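You operate a simulated robot arm through the tools that you are given. There is no shell and no other tool. Be economical: measure what you need, move in short steps, check, and stop when the job is done.

You are at the controls of a simulated robot arm. One attempt, no reset.

TASK
Put things in order on the front of the tall counter. At the end: the silver steel cup from the front of the tall counter is on the brown small carton (marked "Bags"); the green tin stands where the silver steel cup stood; the brown bottle from the front of the tall counter stands where the brown roll cake stood; the brown roll cake from the front of the tall counter stands where the green tin stood; whatever was shut is shut again. Leave all else as you found it, and nothing knocked over. Set down upright: steel cup.
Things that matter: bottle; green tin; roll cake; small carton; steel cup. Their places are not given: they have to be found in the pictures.

Only the result counts: the job must be done as asked and must still hold three seconds after the hand-in. Knocking over, shifting, dropping, spilling or breaking anything else fails it.

THE ROBOT
A 7-joint arm with a two-finger parallel gripper, fixed in place. Base frame: the origin is at the foot of the arm, x ahead of it, y to its left, z up; the work surface is at about z = 82. Readings come in cm, degrees, newtons and seconds.
With the tool pointing down near the work surface it reaches from about 10 to 66 cm from the base axis. Its first joint turns from -66.0 to 66.0 degrees. Payload 1.57 kg.
The TCP is the grasp point between the finger pads, 3 cm short of the fingertips. In the tool frame z runs along the fingers and y along their closing line. The gripper opens to 8 cm. The fingers are 1.7 cm wide and 1.2 cm thick; the gripper's body (4 by 8.2 cm) begins 8 cm behind the TCP.
Orientation is told as [roll, pitch, yaw] about the base's x, y, z axes, in that order, counted from this pose: with the fingers straight down and closing along the base's y, the tool's x points along the base's -x, its y along +y and its z along -z.

THE INTERFACE
- The arm moves only by the tool play_rows. Its argument "targets" is a list that holds one entry, the list of rows, each a list of 7 numbers: the shift along the tool's x, y, z in mm, then the turn, a rotation vector about the tool's x, y, z in degrees, then the finger opening in mm, from 0 to 80. In form: [[[dx, dy, dz, ax, ay, az, claw], ...]]. A call has 1 to 8 rows; each row is the pose to reach, as a shift and turn from the pose commanded when the call began, along the tool's axes at that moment. A row lasts 0.2 s, in which the tool goes at most 5 cm and 8.6 degrees; a call with a longer step from one row to the next is refused whole, and so is a gripper value outside its range. Where a pose cannot be reached the arm comes as near as it can. A force on the tool above 40 N (or 10 N above the force at the start of the call, whichever is more), or a blocked arm, ends the call early, and 0.2 s more pass. The fingers move at their own pace (about 7.2 cm/s each) and stop on an object; they squeeze with about 39 N. The grip force told is the motor's: it shows also when the fingers shut on nothing. Time passes only in rows, and 0.2 s behind the last, so rows that repeat a pose let the fingers close. The reply holds the time, the measured pose of the TCP, the force on the tool along the base axes, the opening and the grip force, in the units named above and with some noise, with the torque about the TCP (base axes, N m) and any sound that the robot's microphone picked up.
- Cameras (640 x 400 px; columns grow to the right, rows downward): "scene" is fixed at [6.53, 43.87, 142.69]; the picture's right is [-0.68, -0.73, 0.00], its down [-0.40, 0.37, -0.84] and it looks along [0.62, -0.57, -0.54] (base axes); focal length 320 px, centre (320, 200). "wrist" rides on the gripper at [7.2, -0.7, -12.2] in the tool frame; the picture's right is [0.09, 1.00, 0.00], its down [-0.84, 0.08, -0.54] and it looks along [-0.54, 0.05, 0.84] (tool axes); focal length 238 px, centre (320, 200).
- camera(camera): a new picture of that camera. No time passes.
- locate(camera, pixels): there is no depth. For up to 12 entries [column, row, z] of the newest picture of that camera ("zoom" is the newest enlarged one), the place [x, y] in the base frame at which the ray of that pixel passes the height z, good to about 0.2 cm. No time passes.
- close_up(camera, box): a new picture of the part [left, top, right, bottom] of that camera's present view, enlarged. No time passes.
- hand_in(): hands the job in; it is judged then, once.

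Work in short steps. Measure before you move; look again where a grasp or a placing could have gone wrong, and mend it. You have 80 turns and 46 pictures in all, those below and enlarged ones among them. Open the gripper and draw the arm clear of the work before you hand the job in, unless the task says otherwise; then end with one line.

The tools are called after "Request:" as a command line: name --argument value ..., lists and objects as JSON in quotes. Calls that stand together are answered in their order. play_rows: Moves the arm, as the interface text tells. Its arguments: {"type":"object","properties":{"targets":{"type":"array","items":{"type":"array","items":{"type":"array","items":{"type":"number"}}}}},"required":["targets"]} The other tools are called the same way: camera (camera) takes a picture; locate (camera, pixels) gives the place at which the rays of pixels pass given heights; close_up (camera, box) takes an enlarged picture of a part of a camera's view; hand_in () hands the job in.

At the start:

```text
t: 0.0
tcp_pos: [30.51, -8.97, 125.52]
tool_rot: [-0.1, 0.0, -0.1]
force: [0.5, -0.4, -0.2]
torque: [-0.03, -0.03, -0.01]
gripper_width: 8.02
grasp_force: 0.0
```

scene: 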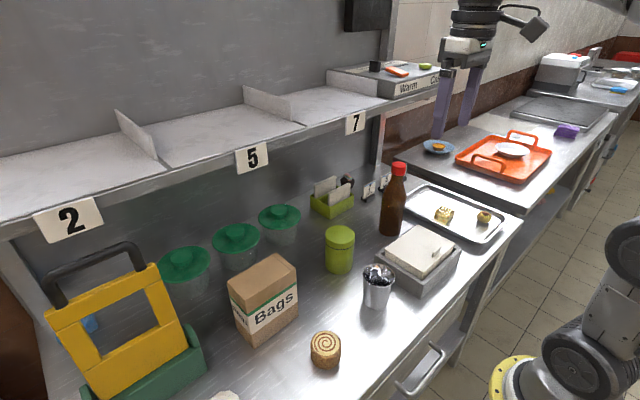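
wrist: 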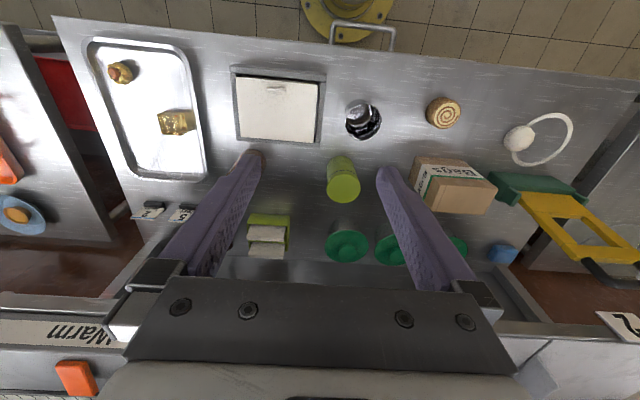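

The pictures show the cup at about (378,285), tin (340,250), roll cake (325,350), bottle (393,200) and carton (263,300). I enlarge that part to measure.

Request:
close_up --camera "scene" --box '[210, 150, 530, 390]'

Request:
close_up --camera "wrist" --box '[220, 60, 520, 260]'

```text
1.67 times, centred on (370, 270) of scene
```

zoom: 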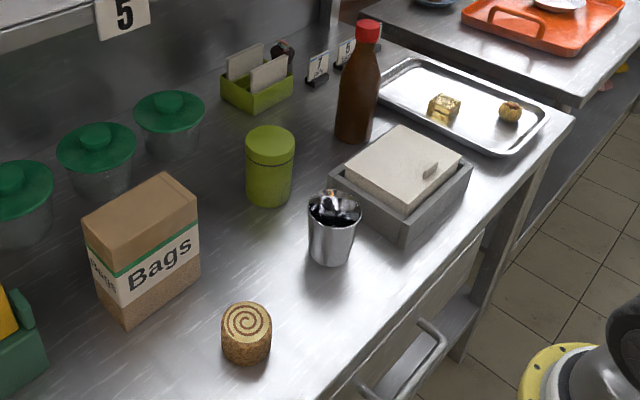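

```text
2.00 times, centred on (370, 160) of wrist
```

zoom: 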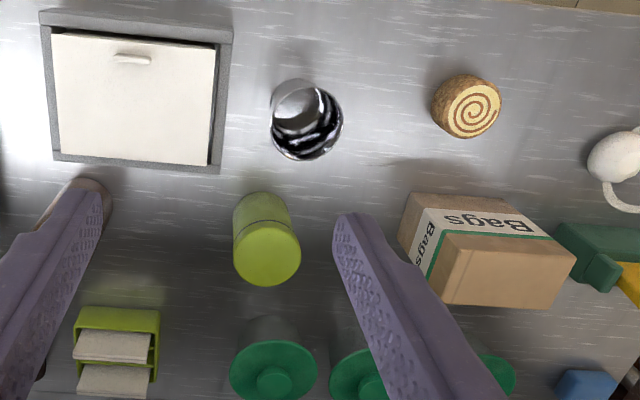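

The cup looks empty and the bottle is partly hidden by a finger in the wrist view. I trace base and top points through the scene and wrist pictures.

Request:
locate --camera "scene" --pixels '[[376, 303, 82], [338.8, 267, 82], [325.6, 358.8, 82], [390.4, 229.8, 82], [253, 346, 82], [298, 314.4, 82], [236, 324, 82], [379, 274.8, 90], [340, 234, 93], [325.6, 342, 86], [399.4, 165, 105], [276.4, 253, 96]]'

Request:
locate --camera "zoom" --pixels '[[296, 105, 82], [307, 125, 90], [262, 215, 82], [267, 255, 93], [460, 100, 82], [473, 110, 86], [440, 303, 96], [557, 309, 96], [575, 262, 96], [455, 233, 96], [415, 193, 82], [500, 200, 82]]'

```text
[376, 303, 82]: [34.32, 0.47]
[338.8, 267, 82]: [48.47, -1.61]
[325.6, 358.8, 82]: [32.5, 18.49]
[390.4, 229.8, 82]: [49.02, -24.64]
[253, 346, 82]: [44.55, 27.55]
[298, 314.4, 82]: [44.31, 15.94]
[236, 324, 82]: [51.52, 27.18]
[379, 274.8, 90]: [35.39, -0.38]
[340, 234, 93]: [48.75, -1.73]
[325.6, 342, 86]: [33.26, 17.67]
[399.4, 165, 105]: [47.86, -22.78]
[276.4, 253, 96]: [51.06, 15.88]
```

```text
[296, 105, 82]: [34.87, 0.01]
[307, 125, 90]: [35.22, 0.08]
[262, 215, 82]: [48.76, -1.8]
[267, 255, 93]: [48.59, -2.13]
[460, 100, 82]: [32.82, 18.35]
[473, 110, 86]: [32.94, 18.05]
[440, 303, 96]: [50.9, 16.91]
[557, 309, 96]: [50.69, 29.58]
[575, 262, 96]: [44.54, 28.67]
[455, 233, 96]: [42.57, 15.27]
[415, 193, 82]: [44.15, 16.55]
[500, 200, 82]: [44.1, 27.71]
```

Estimates: cup (35,0.1), tin (48.6,-1.8), roll (32.8,18.1), bottle (48.9,-24.3), carton about x 44–51, y 16–28. I check the shelf edge ("Warm" label, scene (410,88), wrist (60,328)) and move above the cup for a better view.

Request:
locate --camera "scene" --pixels '[[408, 88, 110], [408, 88, 118], [408, 88, 126], [355, 124, 110], [355, 124, 118], [251, 158, 110], [251, 158, 118]]'

Request:
locate --camera "wrist" --pixels '[[65, 328, 110], [65, 328, 118], [65, 328, 126]]'

Request:
play_rows --targets '[[[-15, 30, 30, 0, 0, 0, 80], [-30, 60, 60, 0, 0, 0, 80], [-45, 91, 90, 0, 0, 0, 80], [-45, 91, 130, 0, 0, 0, 80], [-45, 91, 150, 0, 0, 0, 80], [-45, 91, 150, 0, 0, 0, 80]]]'

Request:
camera --camera "wrist"

Request:
camera --camera "scene"

```text
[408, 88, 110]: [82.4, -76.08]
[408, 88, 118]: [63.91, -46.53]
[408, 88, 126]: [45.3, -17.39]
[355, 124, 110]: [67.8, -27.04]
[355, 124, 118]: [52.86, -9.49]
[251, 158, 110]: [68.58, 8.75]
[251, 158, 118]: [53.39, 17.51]
```

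```text
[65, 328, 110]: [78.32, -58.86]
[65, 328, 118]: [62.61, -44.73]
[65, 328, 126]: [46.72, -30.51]
```

```text
t: 1.4
tcp_pos: [34.9, 0.14, 110.54]
tool_rot: [0.0, -0.1, 0.1]
force: [0.2, 0.4, -0.1]
torque: [0.01, 0.05, -0.02]
gripper_width: 8.01
grasp_force: 0.1
```

```text
41 pictures are left
```

wrist: 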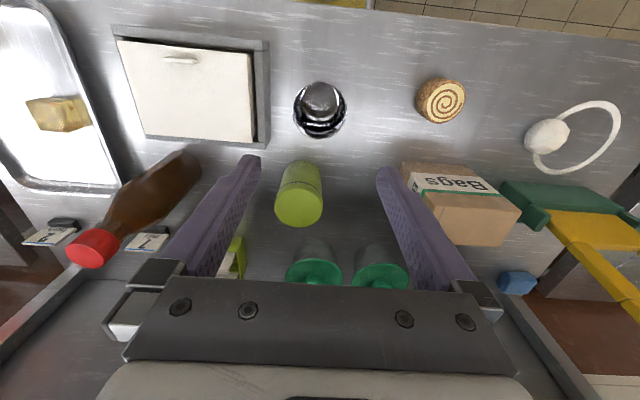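

```text
40 pictures are left
```

scene: 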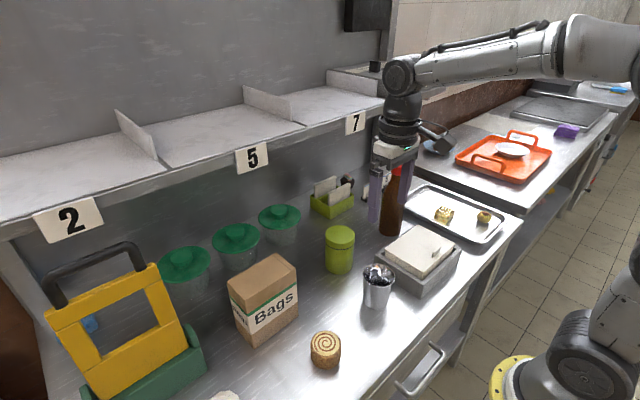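

The shelf edge is at about x=63, z=117, well clear. I enlarge the cup and the carton in the wrist view to measure the rim and carton top.

Request:
close_up --camera "wrist" --box '[270, 60, 370, 160]'

Request:
close_up --camera "scene" --box '[210, 230, 410, 355]'

```text
4.00 times, centred on (320, 110) of wrist
```

zoom: 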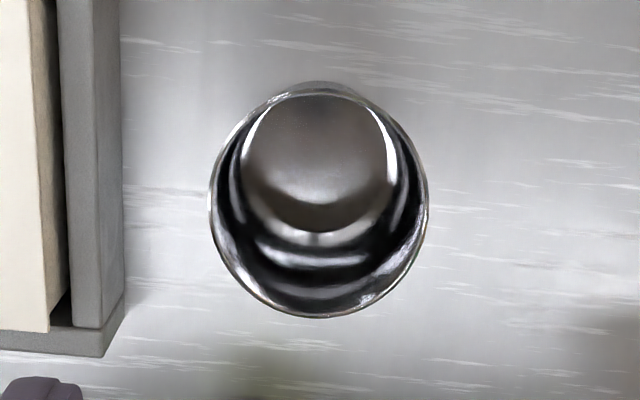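

```text
3.20 times, centred on (310, 292) of scene
```

zoom: 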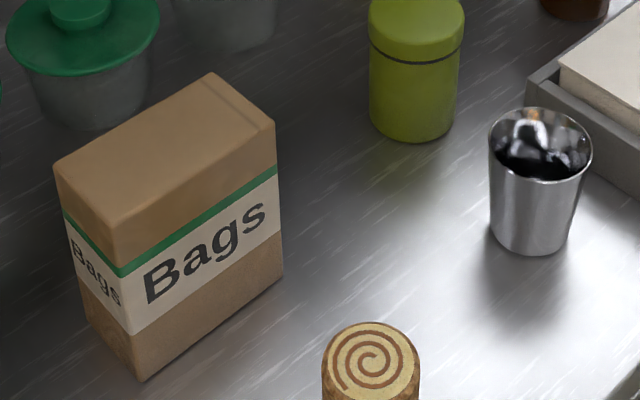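

Now I trace the carton's top corners in this enlargement and the cup rim's edges in the wrist picture.

Request:
locate --camera "zoom" --pixels '[[53, 165, 96], [211, 73, 96], [275, 122, 96], [112, 222, 96], [142, 381, 82], [283, 272, 82], [418, 120, 82], [417, 15, 92], [371, 362, 86], [541, 146, 91]]'

Request:
locate --camera "wrist" --pixels '[[292, 110, 91], [347.2, 110, 91], [320, 80.5, 91], [320, 139.5, 91], [421, 246, 96], [504, 246, 96], [520, 209, 96], [430, 190, 96], [299, 213, 93], [443, 103, 86]]'

```text
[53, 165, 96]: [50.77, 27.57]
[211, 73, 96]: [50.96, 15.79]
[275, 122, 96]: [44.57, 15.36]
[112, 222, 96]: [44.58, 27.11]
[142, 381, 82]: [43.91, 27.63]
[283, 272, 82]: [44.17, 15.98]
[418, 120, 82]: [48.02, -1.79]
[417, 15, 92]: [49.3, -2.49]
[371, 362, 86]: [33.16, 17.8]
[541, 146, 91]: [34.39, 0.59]
```

```text
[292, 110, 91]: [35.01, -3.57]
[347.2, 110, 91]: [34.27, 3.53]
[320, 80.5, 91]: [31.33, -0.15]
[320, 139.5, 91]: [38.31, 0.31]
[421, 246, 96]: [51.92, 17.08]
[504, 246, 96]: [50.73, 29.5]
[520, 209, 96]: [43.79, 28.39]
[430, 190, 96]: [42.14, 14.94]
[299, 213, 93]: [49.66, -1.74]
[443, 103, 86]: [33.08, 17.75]
```

The cup rim is about 7.0 cm wide, centred on (34.8,0.05), z≈91; the carton top is centred on (47.6,21.6) at z≈96.5. I go down over the rim and close.

Request:
play_rows --targets '[[[1, -1, 45, 0, 0, 0, 80], [1, -1, 90, 0, 0, 0, 80], [1, -1, 130, 0, 0, 0, 80], [1, -1, 165, 0, 0, 0, 80], [1, -1, 195, 0, 0, 0, 80], [1, -1, 215, 0, 0, 0, 80], [1, -1, 215, 0, 0, 0, 80]]]'

Request:
play_rows --targets '[[[0, 0, 0, 0, 0, 0, 60], [0, 0, 0, 0, 0, 0, 60], [0, 0, 0, 0, 0, 0, 60]]]'

```text
t: 3.0
tcp_pos: [34.93, -0.0, 89.03]
tool_rot: [0.0, 0.0, 0.0]
force: [-0.3, 0.3, -0.9]
torque: [0.03, 0.03, 0.01]
gripper_width: 7.99
grasp_force: 0.1
```

```text
t: 3.8
tcp_pos: [34.85, 0.1, 89.02]
tool_rot: [-0.1, 0.0, 0.1]
force: [0.4, -0.2, 0.0]
torque: [0.0, -0.04, -0.02]
gripper_width: 7.25
grasp_force: 38.3
```

Gripped at 7.25 cm. I lift straight up 21 cm and check the weight and picture.

Request:
play_rows --targets '[[[0, 0, -15, 0, 0, 0, 60], [0, 0, -45, 0, 0, 0, 60], [0, 0, -85, 0, 0, 0, 60], [0, 0, -125, 0, 0, 0, 60], [0, 0, -165, 0, 0, 0, 60], [0, 0, -200, 0, 0, 0, 60], [0, 0, -210, 0, 0, 0, 60], [0, 0, -210, 0, 0, 0, 60]]]'

Request:
play_rows --targets '[[[-18, 30, 0, 0, 0, 0, 60], [-37, 62, 0, 0, 0, 0, 60], [-58, 98, 0, 0, 0, 0, 60], [-79, 134, 0, 0, 0, 0, 60], [-98, 167, 0, 0, 0, 0, 60], [-115, 196, 0, 0, 0, 0, 60], [-127, 216, 0, 0, 0, 0, 60], [-127, 216, 0, 0, 0, 0, 60]]]'

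Request:
camera --camera "wrist"

Request:
camera --camera "scene"

```text
t: 5.6
tcp_pos: [35.05, 0.02, 110.17]
tool_rot: [0.0, 0.0, -0.1]
force: [0.2, -0.2, -0.5]
torque: [-0.03, 0.04, 0.0]
gripper_width: 7.25
grasp_force: 38.9
```

```text
t: 7.4
tcp_pos: [47.68, 21.64, 110.01]
tool_rot: [0.0, 0.0, -0.1]
force: [0.3, 0.9, -0.9]
torque: [0.03, 0.0, 0.04]
gripper_width: 7.0
grasp_force: 39.0
```

```text
37 pictures are left
```

wrist: 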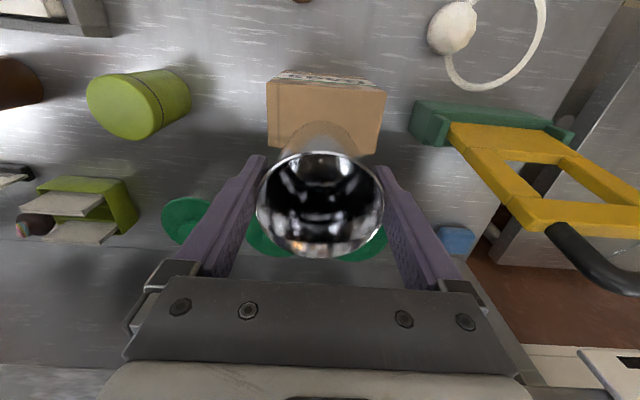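

```text
36 pictures are left
```

scene: 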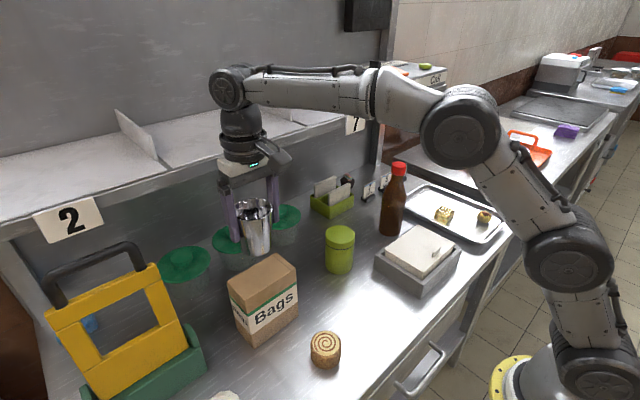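

The cup is held above the carton. I measure the carton top once more from here and look closely at whether the cup hangs straight.

Request:
locate --camera "wrist" --pixels '[[266, 82, 96.5], [387, 91, 96.5], [375, 154, 96.5], [272, 149, 96.5], [266, 82, 97.5], [375, 154, 97.5]]'

Request:
close_up --camera "scene" --box '[200, 140, 320, 260]'

```text
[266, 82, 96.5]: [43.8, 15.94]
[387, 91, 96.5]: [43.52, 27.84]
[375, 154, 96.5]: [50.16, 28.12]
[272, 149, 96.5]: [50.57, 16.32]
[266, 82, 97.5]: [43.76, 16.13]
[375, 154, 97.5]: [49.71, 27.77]
```

```text
3.33 times, centred on (260, 200) of scene
```

zoom: 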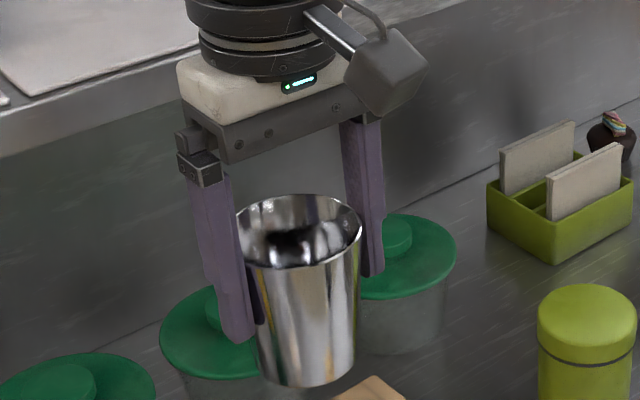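

The cup hangs nearly straight and the carton centre is at about (47.4,21.7). I lower to z≈104.5 and then in small steps, watching the force.

Request:
play_rows --targets '[[[0, 0, 20, 0, 0, 0, 60], [0, 0, 40, 0, 0, 0, 60], [0, 0, 52, 0, 0, 0, 60], [0, 0, 56, 0, 0, 0, 60], [0, 0, 56, 0, 0, 0, 60]]]'

Request:
close_up --camera "scene" --box '[200, 180, 320, 300]'

```text
t: 8.6
tcp_pos: [47.59, 21.64, 104.46]
tool_rot: [0.0, 0.0, -0.1]
force: [0.8, 0.1, -0.2]
torque: [0.03, 0.0, -0.01]
gripper_width: 7.0
grasp_force: 38.6
```

```text
3.33 times, centred on (260, 240) of scene
```

zoom: 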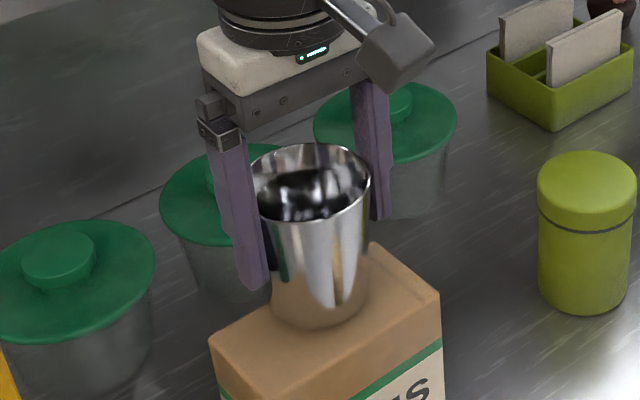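

The cup bottom is now close above the carton. I lower by millimetres.

Request:
play_rows --targets '[[[0, 0, 2, 0, 0, 0, 60], [0, 0, 4, 0, 0, 0, 60], [0, 0, 6, 0, 0, 0, 60], [0, 0, 6, 0, 0, 0, 60]]]'

```text
t: 9.6
tcp_pos: [47.39, 21.71, 104.01]
tool_rot: [0.2, 0.0, 0.0]
force: [-2.2, -0.3, 7.5]
torque: [-0.27, 0.13, -0.04]
gripper_width: 7.03
grasp_force: 39.4
```

Contact at z≈104.0 (7.5 N upward). I release gently and look.

Request:
play_rows --targets '[[[0, 0, 0, 0, 0, 0, 73], [0, 0, 0, 0, 0, 0, 76], [0, 0, 0, 0, 0, 0, 80], [0, 0, 0, 0, 0, 0, 80]]]'

Request:
close_up --camera "scene" --box '[200, 180, 320, 300]'

Request:
close_up --camera "wrist" --box '[220, 50, 420, 250]'

```text
t: 10.6
tcp_pos: [47.4, 21.67, 103.86]
tool_rot: [0.0, -0.1, 0.0]
force: [-0.1, -0.6, 0.5]
torque: [0.03, -0.03, -0.01]
gripper_width: 7.99
grasp_force: 0.1
```

```text
3.33 times, centred on (260, 240) of scene
```

zoom: 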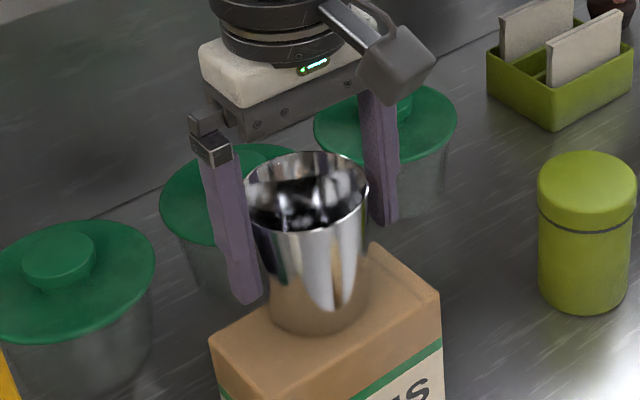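

```text
2.00 times, centred on (320, 150) of wrist
```

zoom: 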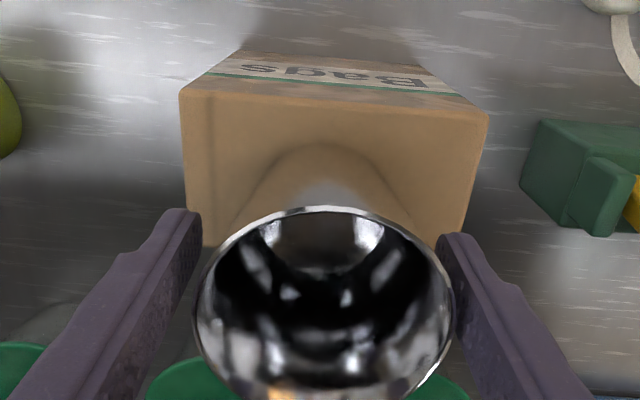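

The cup stands near the middle of the carton top, a little nearer the right finger. I shift 1 mm to +y and rise straight up 14 cm.

Request:
play_rows --targets '[[[0, 1, 0, 0, 0, 0, 80], [0, 1, -15, 0, 0, 0, 80], [0, 1, -35, 0, 0, 0, 80], [0, 1, -65, 0, 0, 0, 80], [0, 1, -95, 0, 0, 0, 80], [0, 1, -120, 0, 0, 0, 80], [0, 1, -120, 0, 0, 0, 80]]]'

Request:
close_up --camera "scene" --box '[200, 180, 360, 340]'

```text
t: 12.2
tcp_pos: [47.66, 21.78, 115.72]
tool_rot: [0.0, 0.0, 0.0]
force: [0.3, -0.1, -0.3]
torque: [0.01, 0.04, 0.0]
gripper_width: 7.96
grasp_force: 0.1
```

```text
2.50 times, centred on (280, 260) of scene
```

zoom: 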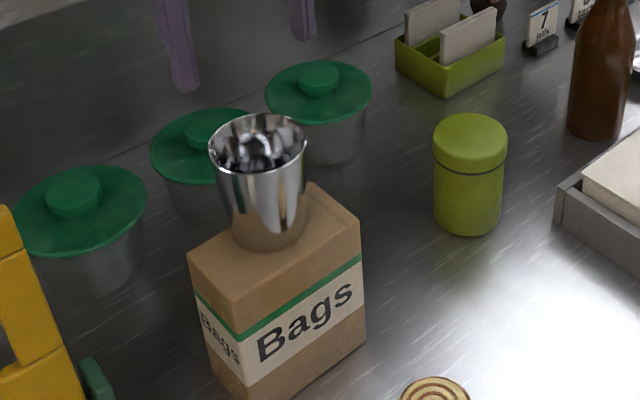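

The cup stands upright on the carton. I move over the tin and look at it.

Request:
play_rows --targets '[[[-2, -35, 0, 0, 0, 0, 80], [-3, -75, 0, 0, 0, 0, 80], [-5, -115, 0, 0, 0, 0, 80], [-7, -155, 0, 0, 0, 0, 80], [-8, -195, 0, 0, 0, 0, 80], [-10, -225, 0, 0, 0, 0, 80], [-10, -237, 0, 0, 0, 0, 80], [-10, -237, 0, 0, 0, 0, 80]]]'

Request:
camera --camera "wrist"

Request:
close_up --camera "wrist" --box '[240, 60, 400, 160]'

```text
t: 14.0
tcp_pos: [48.46, -1.97, 115.9]
tool_rot: [-0.1, 0.1, 0.0]
force: [0.6, 0.4, 0.3]
torque: [0.01, -0.03, 0.0]
gripper_width: 8.01
grasp_force: 0.0
```

```text
30 pictures are left
```

wrist: 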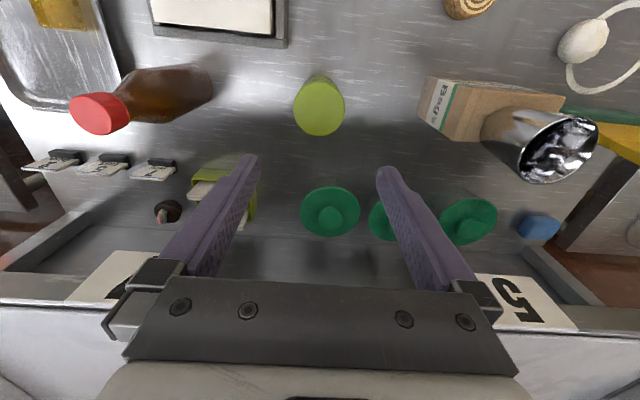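

```text
4.00 times, centred on (320, 110) of wrist
```

zoom: 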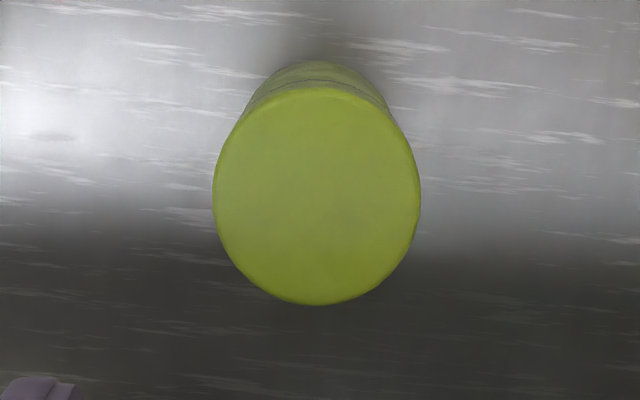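

The tin's top is centred at wrist (319,109). I trace it at several heights to fix centre, height and width.

Request:
locate --camera "zoom" --pixels '[[213, 195, 92], [420, 195, 92], [318, 88, 92], [318, 305, 92], [317, 195, 91], [317, 195, 92], [317, 195, 93], [322, 62, 82]]'

Request:
close_up --camera "scene" --box '[290, 210, 390, 290]'

```text
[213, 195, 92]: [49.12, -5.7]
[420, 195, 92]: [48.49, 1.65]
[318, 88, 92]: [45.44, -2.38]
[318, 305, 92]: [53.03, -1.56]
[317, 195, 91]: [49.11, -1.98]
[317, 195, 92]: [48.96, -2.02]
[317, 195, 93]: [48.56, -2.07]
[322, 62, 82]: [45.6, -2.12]
```

```text
5.00 times, centred on (340, 250) of scene
```

zoom: 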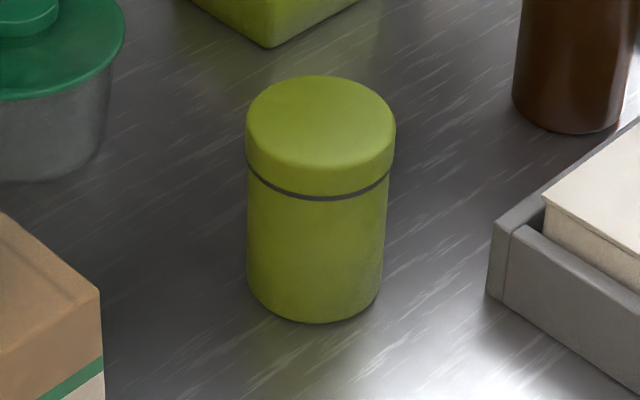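

The tin's centre is (48.65,-1.9), width about 7.3, top z≈93, lid seam near z≈90.5. I go down to z≈87 to grip the body below the lid.

Request:
play_rows --targets '[[[0, 0.5, 45, 0, 0, 0, 80], [0, 0.5, 95, 0, 0, 0, 80], [0, 0.5, 140, 0, 0, 0, 80], [0, 0.5, 180, 0, 0, 0, 80], [0, 0.5, 215, 0, 0, 0, 80], [0, 0.5, 250, 0, 0, 0, 80], [0, 0.5, 278, 0, 0, 0, 80], [0, 0.5, 289, 0, 0, 0, 80]]]'

Request:
play_rows --targets '[[[0, 0, 0, 0, 0, 0, 80], [0, 0, 0, 0, 0, 0, 60], [0, 0, 0, 0, 0, 0, 60], [0, 0, 0, 0, 0, 0, 60]]]'

```text
t: 15.8
tcp_pos: [48.62, -1.78, 86.91]
tool_rot: [-0.1, -0.1, 0.0]
force: [0.0, 0.6, 0.6]
torque: [-0.01, 0.0, 0.03]
gripper_width: 8.0
grasp_force: 0.1
```

```text
t: 16.8
tcp_pos: [48.62, -1.81, 86.86]
tool_rot: [0.0, 0.1, 0.0]
force: [-0.1, -0.8, 0.4]
torque: [0.04, -0.02, 0.02]
gripper_width: 7.25
grasp_force: 39.4
```

Gripped at 7.25 cm. I lift 12 cm and carry it over the cup's old place (34.85,0.05).

Request:
play_rows --targets '[[[0, 0, -15, 0, 0, 0, 60], [0, 0, -45, 0, 0, 0, 60], [0, 0, -80, 0, 0, 0, 60], [0, 0, -110, 0, 0, 0, 60], [0, 0, -120, 0, 0, 0, 60], [0, 0, -120, 0, 0, 0, 60]]]'

Request:
play_rows --targets '[[[25, 3, 0, 0, 0, 0, 60], [60, 8, 0, 0, 0, 0, 60], [95, 13, 0, 0, 0, 0, 60], [125, 17, 0, 0, 0, 0, 60], [137, 18, 0, 0, 0, 0, 60], [137, 18, 0, 0, 0, 0, 60]]]'

Request:
camera --camera "scene"

```text
t: 18.2
tcp_pos: [48.69, -1.97, 98.94]
tool_rot: [0.1, -0.1, 0.0]
force: [0.6, -0.7, -2.9]
torque: [-0.02, 0.01, 0.0]
gripper_width: 7.24
grasp_force: 39.2
```

```text
t: 19.6
tcp_pos: [34.95, -0.15, 98.91]
tool_rot: [0.0, 0.0, 0.0]
force: [0.0, -0.1, -3.2]
torque: [-0.01, -0.01, -0.01]
gripper_width: 7.2
grasp_force: 39.2
```

```text
27 pictures are left
```

scene: 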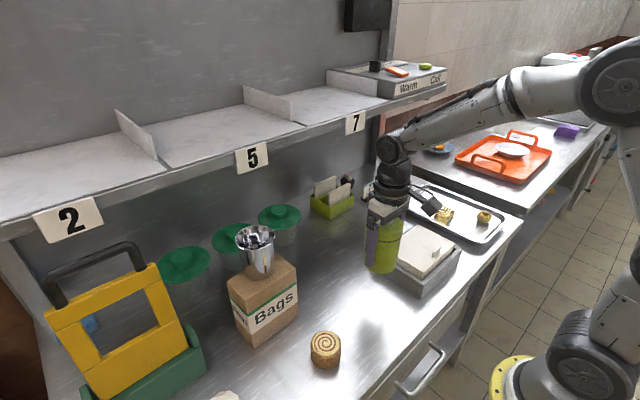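

The tin is held whole with its lid. I lower it 11.8 cm, then feel for contact.

Request:
play_rows --targets '[[[0, 1, 35, 0, 0, 0, 60], [0, 1, 70, 0, 0, 0, 60], [0, 1, 95, 0, 0, 0, 60], [0, 1, 110, 0, 0, 0, 60], [0, 1, 117, 0, 0, 0, 60], [0, 1, 119, 0, 0, 0, 60], [0, 1, 120.5, 0, 0, 0, 60], [0, 1, 120.5, 0, 0, 0, 60]]]'

```text
t: 21.4
tcp_pos: [34.91, 0.1, 87.09]
tool_rot: [-0.1, -0.2, 0.0]
force: [-9.3, 1.7, 23.1]
torque: [0.27, 0.02, 0.18]
gripper_width: 7.24
grasp_force: 38.9
```

Contact (23 N). I ease up 1 mm, release, and rise straight up.

Request:
play_rows --targets '[[[0, 0, -2, 0, 0, 0, 60], [0, 0, -2, 0, 0, 0, 74], [0, 0, -2, 0, 0, 0, 80], [0, 0, -2, 0, 0, 0, 80]]]'

Request:
play_rows --targets '[[[0, 0, -20, 0, 0, 0, 80], [0, 0, -50, 0, 0, 0, 80], [0, 0, -90, 0, 0, 0, 80], [0, 0, -135, 0, 0, 0, 80], [0, 0, -180, 0, 0, 0, 80], [0, 0, -200, 0, 0, 0, 80], [0, 0, -200, 0, 0, 0, 80]]]'

Request:
camera --camera "wrist"

```text
t: 22.4
tcp_pos: [34.64, 0.03, 87.17]
tool_rot: [-0.1, 0.0, 0.0]
force: [-0.7, -0.3, 0.5]
torque: [0.0, -0.01, 0.03]
gripper_width: 8.01
grasp_force: 0.1
```

```text
t: 24.0
tcp_pos: [34.72, -0.08, 107.08]
tool_rot: [0.1, 0.1, 0.0]
force: [0.3, -0.7, 0.0]
torque: [-0.02, -0.06, -0.01]
gripper_width: 8.01
grasp_force: 0.0
```

```text
26 pictures are left
```

wrist: 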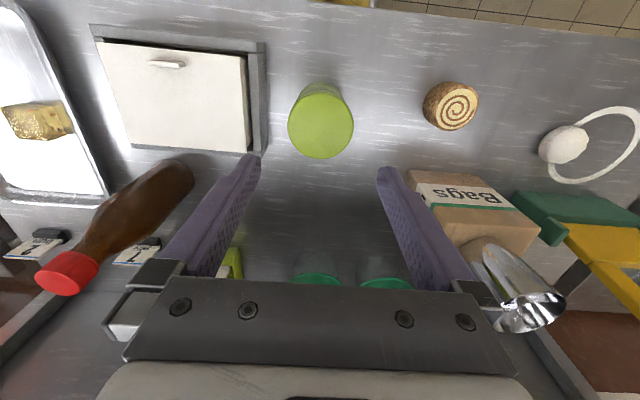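

The tin stands in the cup's place. I verify it and the roll's position, then move over the roll.

Request:
locate --camera "wrist" --pixels '[[320, 120, 93], [457, 106, 86.5], [441, 103, 82], [544, 145, 82]]'

Request:
play_rows --targets '[[[3, 35, 0, 0, 0, 0, 80], [7, 75, 0, 0, 0, 0, 80], [11, 115, 0, 0, 0, 0, 80], [15, 150, 0, 0, 0, 0, 80], [19, 175, 0, 0, 0, 0, 80], [19, 181, 0, 0, 0, 0, 80], [19, 181, 0, 0, 0, 0, 80]]]'

Request:
close_up --camera "wrist" --box '[240, 60, 400, 160]'

```text
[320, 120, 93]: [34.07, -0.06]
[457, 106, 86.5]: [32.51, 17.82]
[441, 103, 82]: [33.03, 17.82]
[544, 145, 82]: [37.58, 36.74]
```

```text
t: 25.6
tcp_pos: [33.11, 18.2, 107.11]
tool_rot: [0.0, 0.0, 0.0]
force: [0.4, 0.4, -0.3]
torque: [-0.01, -0.04, 0.03]
gripper_width: 7.99
grasp_force: 0.1
```

```text
4.00 times, centred on (320, 110) of wrist
```

zoom: 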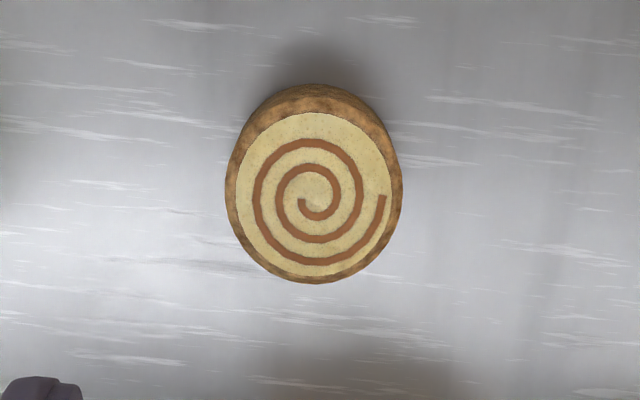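

I trace the roll's outline in this enlargement.

Request:
locate --camera "zoom" --pixels '[[225, 190, 86], [402, 190, 86], [314, 190, 86], [314, 190, 88], [315, 84, 82], [315, 283, 87]]'

Request:
close_up --camera "scene" --box '[285, 310, 365, 390]'

```text
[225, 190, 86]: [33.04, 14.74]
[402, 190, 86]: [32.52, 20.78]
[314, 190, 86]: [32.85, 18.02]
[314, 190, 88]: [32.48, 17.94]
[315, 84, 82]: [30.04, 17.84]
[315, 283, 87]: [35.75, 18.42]
```

```text
5.00 times, centred on (325, 350) of scene
```

zoom: 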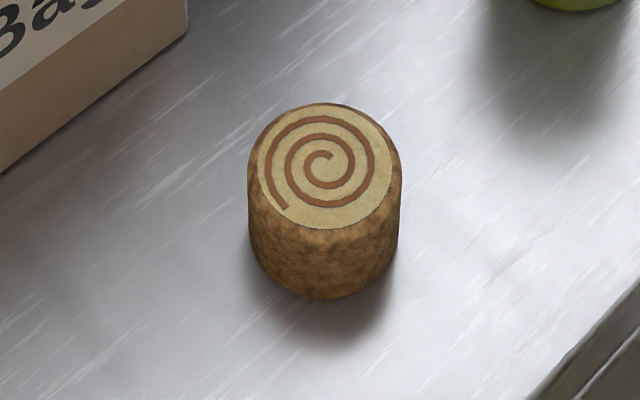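

The roll is about 6 cm wide at (32.9,17.9), top near z≈86. I go down to z≈85.5 and grip.

Request:
play_rows --targets '[[[0.5, -2, 45, 0, 0, 0, 80], [0.5, -2, 90, 0, 0, 0, 80], [0.5, -2, 135, 0, 0, 0, 80], [0.5, -2, 175, 0, 0, 0, 80], [0.5, -2, 205, 0, 0, 0, 80], [0.5, -2, 216, 0, 0, 0, 80], [0.5, -2, 216, 0, 0, 0, 80]]]'

Request:
play_rows --targets '[[[0, 0, 0, 0, 0, 0, 54], [0, 0, 0, 0, 0, 0, 54], [0, 0, 0, 0, 0, 0, 54]]]'

```text
t: 27.2
tcp_pos: [33.02, 18.08, 85.5]
tool_rot: [0.0, 0.0, 0.1]
force: [-0.2, 0.0, -1.2]
torque: [-0.01, -0.03, 0.0]
gripper_width: 8.02
grasp_force: 0.0
```

```text
t: 28.0
tcp_pos: [32.99, 17.97, 85.44]
tool_rot: [0.0, -0.1, 0.0]
force: [-0.1, 0.1, -0.1]
torque: [0.02, 0.01, 0.0]
gripper_width: 5.81
grasp_force: 39.0
```

Gripped at 5.81 cm. I lift 14 cm and carry it to the tin's old place (48.6,-1.85).

Request:
play_rows --targets '[[[0, 0, -15, 0, 0, 0, 54], [0, 0, -50, 0, 0, 0, 54], [0, 0, -95, 0, 0, 0, 54], [0, 0, -130, 0, 0, 0, 54], [0, 0, -140, 0, 0, 0, 54]]]'

Request:
play_rows --targets '[[[-20, -25, 0, 0, 0, 0, 54], [-48, -61, 0, 0, 0, 0, 54], [-76, -97, 0, 0, 0, 0, 54], [-104, -133, 0, 0, 0, 0, 54], [-132, -168, 0, 0, 0, 0, 54], [-150, -191, 0, 0, 0, 0, 54], [-156, -199, 0, 0, 0, 0, 54], [-156, -199, 0, 0, 0, 0, 54]]]'

Request:
camera --camera "wrist"

```text
t: 29.2
tcp_pos: [32.85, 17.95, 99.48]
tool_rot: [0.0, 0.1, 0.0]
force: [-0.2, -0.3, 0.3]
torque: [-0.02, 0.03, 0.02]
gripper_width: 5.84
grasp_force: 38.6
```

```text
t: 31.0
tcp_pos: [48.63, -2.02, 99.5]
tool_rot: [-0.1, -0.1, 0.0]
force: [-0.2, -0.5, -0.5]
torque: [0.01, -0.01, 0.0]
gripper_width: 5.81
grasp_force: 38.8
```

```text
23 pictures are left
```

wrist: 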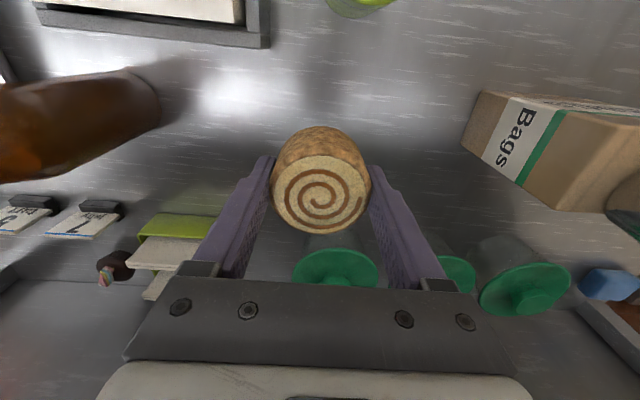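

The roll hangs straight in the fingers over the tin's place. I lower it back to z≈85.5.

Request:
play_rows --targets '[[[0, 1, 40, 0, 0, 0, 54], [0, 1, 80, 0, 0, 0, 54], [0, 1, 112, 0, 0, 0, 54], [0, 1, 130, 0, 0, 0, 54], [0, 1, 137, 0, 0, 0, 54], [0, 1, 140, 0, 0, 0, 54], [0, 1, 140, 0, 0, 0, 54]]]'

Request:
play_rows --targets '[[[0, 0, 0, 0, 0, 0, 62], [0, 0, 0, 0, 0, 0, 80], [0, 0, 0, 0, 0, 0, 80]]]'

Request:
play_rows --targets '[[[0, 0, -20, 0, 0, 0, 80], [0, 0, -60, 0, 0, 0, 80], [0, 0, -105, 0, 0, 0, 80], [0, 0, -150, 0, 0, 0, 80], [0, 0, -195, 0, 0, 0, 80], [0, 0, -240, 0, 0, 0, 80], [0, 0, -285, 0, 0, 0, 80], [0, 0, -285, 0, 0, 0, 80]]]'

Request:
camera --camera "wrist"

Request:
camera --camera "scene"

```text
t: 32.6
tcp_pos: [48.65, -1.83, 85.43]
tool_rot: [0.0, 0.0, 0.0]
force: [0.6, 0.4, 1.8]
torque: [0.01, 0.0, -0.01]
gripper_width: 5.77
grasp_force: 39.3
```

```text
t: 33.4
tcp_pos: [48.61, -1.94, 85.47]
tool_rot: [-0.1, 0.1, 0.0]
force: [-0.5, 0.5, 0.4]
torque: [0.03, -0.03, 0.02]
gripper_width: 8.02
grasp_force: 0.1
```

```text
t: 35.2
tcp_pos: [48.47, -2.03, 114.22]
tool_rot: [0.0, 0.0, 0.1]
force: [0.1, -0.4, -0.4]
torque: [0.01, 0.01, -0.03]
gripper_width: 7.99
grasp_force: 0.0
```

```text
22 pictures are left
```

wrist: 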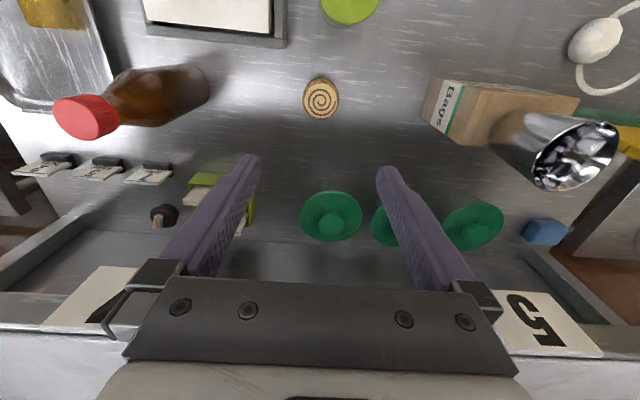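

```text
21 pictures are left
```

scene: 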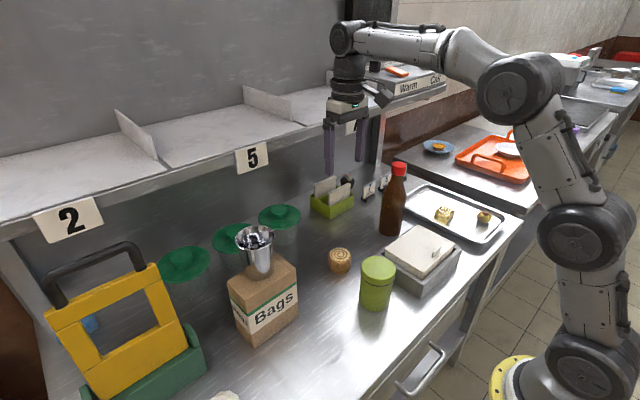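

Roll and tin are in place. Next the bottle: I take a close look at its shape and base.

Request:
close_up --camera "scene" --box '[330, 150, 460, 250]'

Request:
play_rows --targets '[[[0, -35, -10, 0, 0, 0, 80], [0, -75, -20, 0, 0, 0, 80], [0, -115, -20, 0, 0, 0, 80], [0, -155, -20, 0, 0, 0, 80], [0, -195, -20, 0, 0, 0, 80], [0, -220, -20, 0, 0, 0, 80], [0, -225, -20, 0, 0, 0, 80], [0, -225, -20, 0, 0, 0, 80]]]'

Request:
close_up --camera "wrist" --box '[220, 30, 420, 230]'

```text
4.00 times, centred on (395, 200) of scene
```

zoom: 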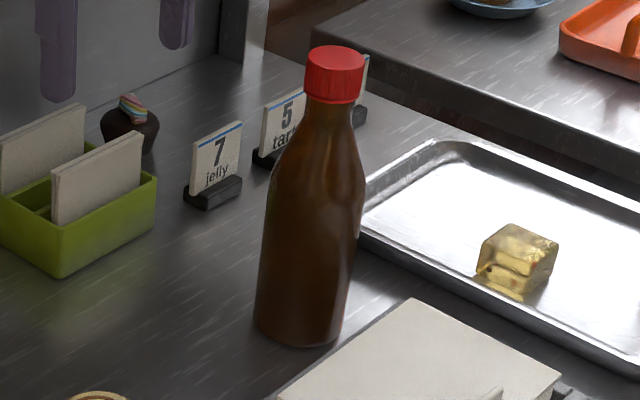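

```text
t: 37.0
tcp_pos: [48.47, -24.33, 115.99]
tool_rot: [0.0, 0.0, -0.1]
force: [0.7, 0.0, 0.4]
torque: [0.01, 0.01, -0.01]
gripper_width: 8.01
grasp_force: 0.1
```

```text
2.00 times, centred on (320, 130) of wrist
```

zoom: 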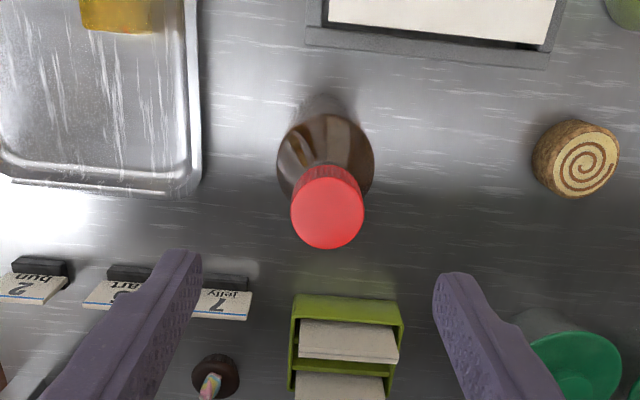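

I trace the cap (zoom (327,208)) and body bottom at several heights.

Request:
locate --camera "zoom" --pixels '[[327, 212, 103], [327, 212, 104], [327, 212, 105], [291, 212, 104], [364, 212, 104], [327, 247, 104], [322, 95, 82], [325, 150, 94]]'

Request:
locate --camera "scene" --pixels '[[399, 165, 104], [389.5, 229.5, 82], [389, 236, 82]]'

Request:
camera --camera "scene"

```text
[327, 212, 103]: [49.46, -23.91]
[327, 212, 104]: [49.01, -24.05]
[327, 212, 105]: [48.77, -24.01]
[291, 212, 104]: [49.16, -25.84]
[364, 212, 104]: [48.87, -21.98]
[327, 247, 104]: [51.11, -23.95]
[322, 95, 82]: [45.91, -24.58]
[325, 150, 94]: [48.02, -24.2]
```

```text
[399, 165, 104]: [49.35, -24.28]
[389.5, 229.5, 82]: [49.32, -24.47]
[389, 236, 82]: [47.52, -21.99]
```

```text
18 pictures are left
```

scene: 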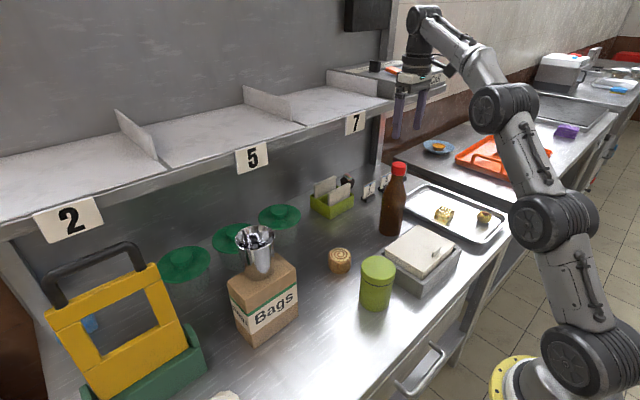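

The bottle's axis is at (49.1,-24.15), top z≈104, cap 3.8 cm wide. I go down to z≈102.2 to grip the cap.

Request:
play_rows --targets '[[[-5, 2, 35, 0, 0, 0, 80], [-5, 2, 70, 0, 0, 0, 80], [-5, 2, 100, 0, 0, 0, 80], [-5, 2, 125, 0, 0, 0, 80], [-5, 2, 137, 0, 0, 0, 80], [-5, 2, 137, 0, 0, 0, 80]]]'

Request:
close_up --camera "wrist" --box '[220, 80, 420, 280]'

Request:
close_up --camera "scene" --box '[330, 130, 460, 230]'

```text
t: 38.4
tcp_pos: [48.93, -24.2, 102.12]
tool_rot: [0.1, 0.0, 0.0]
force: [0.3, 0.3, -0.1]
torque: [0.04, -0.05, 0.01]
gripper_width: 7.99
grasp_force: 0.1
```

```text
2.00 times, centred on (320, 180) of wrist
```

zoom: 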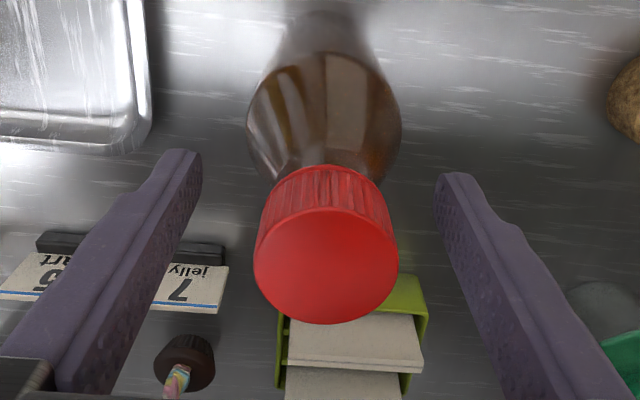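

```text
4.00 times, centred on (395, 180) of scene
```

zoom: 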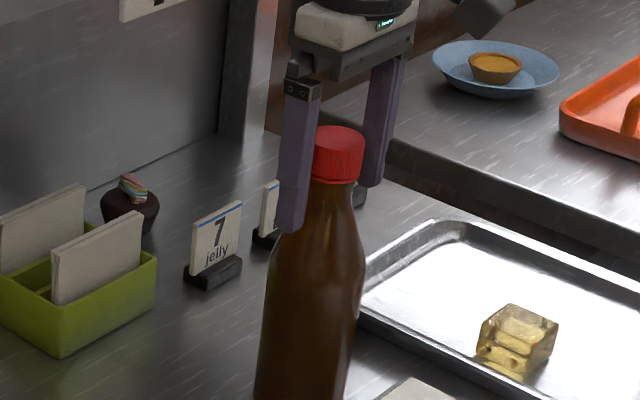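

The cap sits midway between the fingers (wrist (323,211), expected (321,210)). I close.

Request:
play_rows --targets '[[[0, 1, 0, 0, 0, 0, 60], [0, 1, 0, 0, 0, 0, 45], [0, 1, 0, 0, 0, 0, 34], [0, 1, 0, 0, 0, 0, 34], [0, 1, 0, 0, 0, 0, 34], [0, 1, 0, 0, 0, 0, 34]]]'

Request:
play_rows --targets '[[[0, 0, -5, 0, 0, 0, 34], [0, 0, -15, 0, 0, 0, 34], [0, 0, -25, 0, 0, 0, 34], [0, 0, -30, 0, 0, 0, 34], [0, 0, -30, 0, 0, 0, 34]]]'

Request:
close_up --camera "scene" --box '[330, 130, 460, 260]'

```text
t: 39.8
tcp_pos: [49.06, -24.0, 102.4]
tool_rot: [-0.1, -0.1, 0.0]
force: [0.1, 2.6, 9.3]
torque: [0.12, 0.01, 0.03]
gripper_width: 3.73
grasp_force: 38.7
```

```text
t: 41.0
tcp_pos: [48.98, -23.89, 105.25]
tool_rot: [0.0, -0.1, 0.0]
force: [0.3, 0.3, -0.9]
torque: [-0.02, 0.02, -0.04]
gripper_width: 3.48
grasp_force: 0.5
```

```text
3.08 times, centred on (395, 195) of scene
```

zoom: 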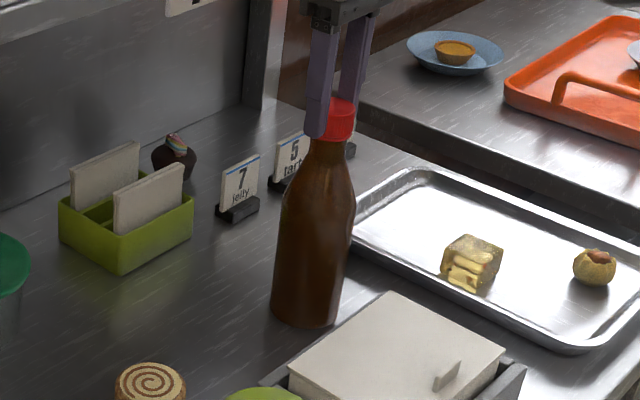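

The fingers slid up off the cap (force rose on closing, width now 3.48 with no grip); the bottle seems to have stayed put. I open, rise and look; next I'll grip the body with the tool tilted.

Request:
play_rows --targets '[[[0, 0, 0, 0, 0, 0, 60], [0, 0, 0, 0, 0, 0, 80], [0, 0, -30, 0, 0, 0, 80], [0, 0, -70, 0, 0, 0, 80], [0, 0, -110, 0, 0, 0, 80], [0, 0, -110, 0, 0, 0, 80]]]'

Request:
close_up --camera "wrist" --box '[220, 30, 420, 230]'

Request:
locate --camera "zoom" --pixels '[[327, 212, 104]]'

```text
t: 42.4
tcp_pos: [49.02, -23.75, 116.26]
tool_rot: [0.0, 0.0, 0.0]
force: [-0.3, 0.8, -0.5]
torque: [0.03, -0.02, 0.02]
gripper_width: 8.03
grasp_force: 0.1
```

```text
2.00 times, centred on (320, 130) of wrist
```

zoom: 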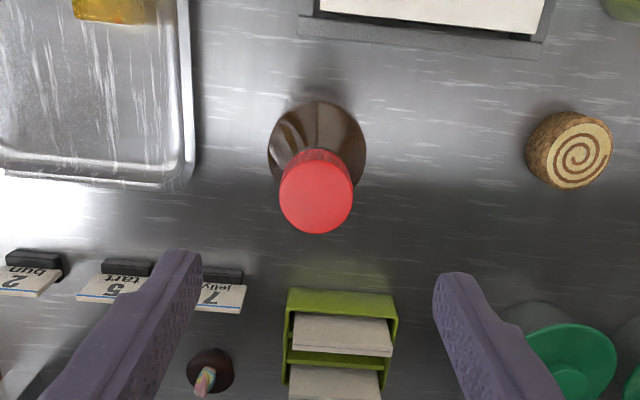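

```text
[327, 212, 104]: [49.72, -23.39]
```

The bottle still stands upright, cap at zoom (316,196). I trace it again, then back off toward the robot and tilt the tool 40° so the fingers point forward and down.

Request:
locate --camera "zoom" --pixels '[[316, 196, 104], [318, 140, 94], [316, 88, 82]]'

Request:
play_rows --targets '[[[20, 0, 0, 0, -8, 0, 80], [40, 0, 0, 0, -16, 0, 80], [60, 0, 0, 0, -24, 0, 80], [80, 0, 30, 0, -32, 0, 80], [100, 0, 60, 0, -40, 0, 80], [110, 0, 80, 0, -40, 0, 80], [110, 0, 100, 0, -40, 0, 80], [110, 0, 100, 0, -40, 0, 80]]]'

Request:
camera --camera "wrist"

Request:
camera --camera "scene"

```text
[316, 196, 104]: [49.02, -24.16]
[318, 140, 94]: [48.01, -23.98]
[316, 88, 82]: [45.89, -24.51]
```

```text
t: 44.2
tcp_pos: [38.07, -24.17, 106.33]
tool_rot: [0.0, -40.1, 0.0]
force: [1.4, -0.8, -0.2]
torque: [-0.01, -0.01, 0.0]
gripper_width: 8.0
grasp_force: 0.0
```

```text
13 pictures are left
```

wrist: 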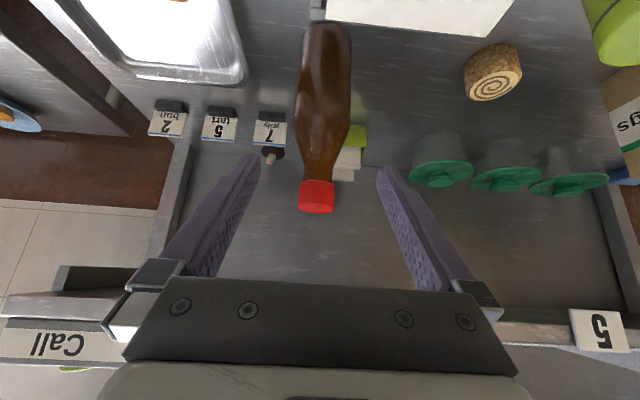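

```text
12 pictures are left
```

scene: 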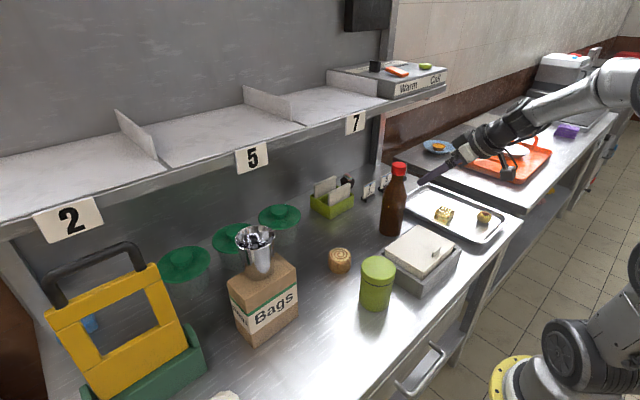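

The tool is tilted with the bottle straight ahead between the fingers. I advance along the tool axis to the body at (49,-24.15,92).

Request:
play_rows --targets '[[[8, 0, 35, 0, 0, 0, 80], [8, 0, 70, 0, 0, 0, 80], [8, 0, 100, 0, 0, 0, 80], [8, 0, 125, 0, 0, 0, 80], [8, 0, 150, 0, 0, 0, 80], [8, 0, 170, 0, 0, 0, 80], [8, 0, 180, 0, 0, 0, 80], [8, 0, 180, 0, 0, 0, 80]]]'

Request:
close_up --camera "wrist" --box '[160, 60, 480, 260]'

```text
t: 46.0
tcp_pos: [49.01, -24.16, 91.96]
tool_rot: [0.0, -40.0, 0.1]
force: [-0.3, -0.5, 0.3]
torque: [-0.03, 0.0, 0.02]
gripper_width: 8.0
grasp_force: 0.1
```

```text
2.00 times, centred on (320, 160) of wrist
```

zoom: 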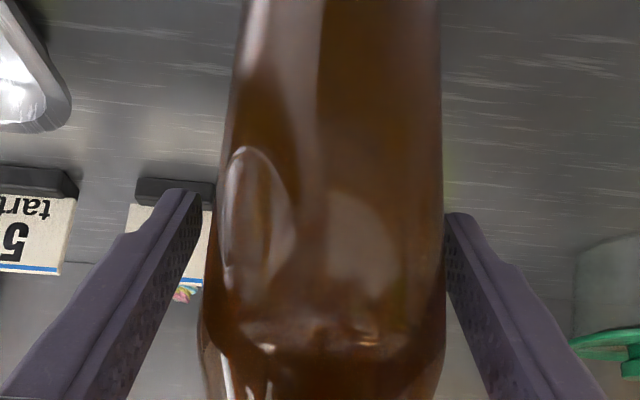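

The bottle body is between the fingers, slightly nearer the right one. I shift 1.5 mm to +y and close gradually.

Request:
play_rows --targets '[[[0, 1.5, 0, 0, 0, 0, 80], [0, 1.5, 0, 0, 0, 0, 74], [0, 1.5, 0, 0, 0, 0, 68], [0, 1.5, 0, 0, 0, 0, 56], [0, 1.5, 0, 0, 0, 0, 56], [0, 1.5, 0, 0, 0, 0, 56]]]'

Request:
play_rows --targets '[[[1.3, 0, -1.5, 0, 0, 0, 56], [-6.4, 0, -7.7, 0, 0, 0, 56], [-12.9, 0, -15.3, 0, 0, 0, 56], [-12.9, 0, -15.3, 0, 0, 0, 56]]]'

Request:
close_up --camera "scene" --box '[330, 130, 460, 260]'

```text
t: 47.4
tcp_pos: [49.08, -23.97, 92.06]
tool_rot: [0.0, -40.0, 0.0]
force: [0.4, 0.5, 0.1]
torque: [-0.06, -0.1, 0.03]
gripper_width: 6.55
grasp_force: 38.7
```

```text
t: 48.4
tcp_pos: [48.95, -23.85, 93.93]
tool_rot: [0.0, -39.8, -0.1]
force: [0.4, 0.0, -7.0]
torque: [0.04, -0.02, 0.01]
gripper_width: 6.56
grasp_force: 38.4
```

```text
3.08 times, centred on (395, 195) of scene
```

zoom: 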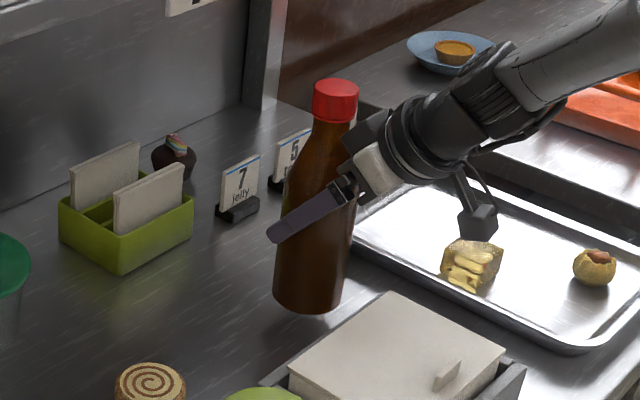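

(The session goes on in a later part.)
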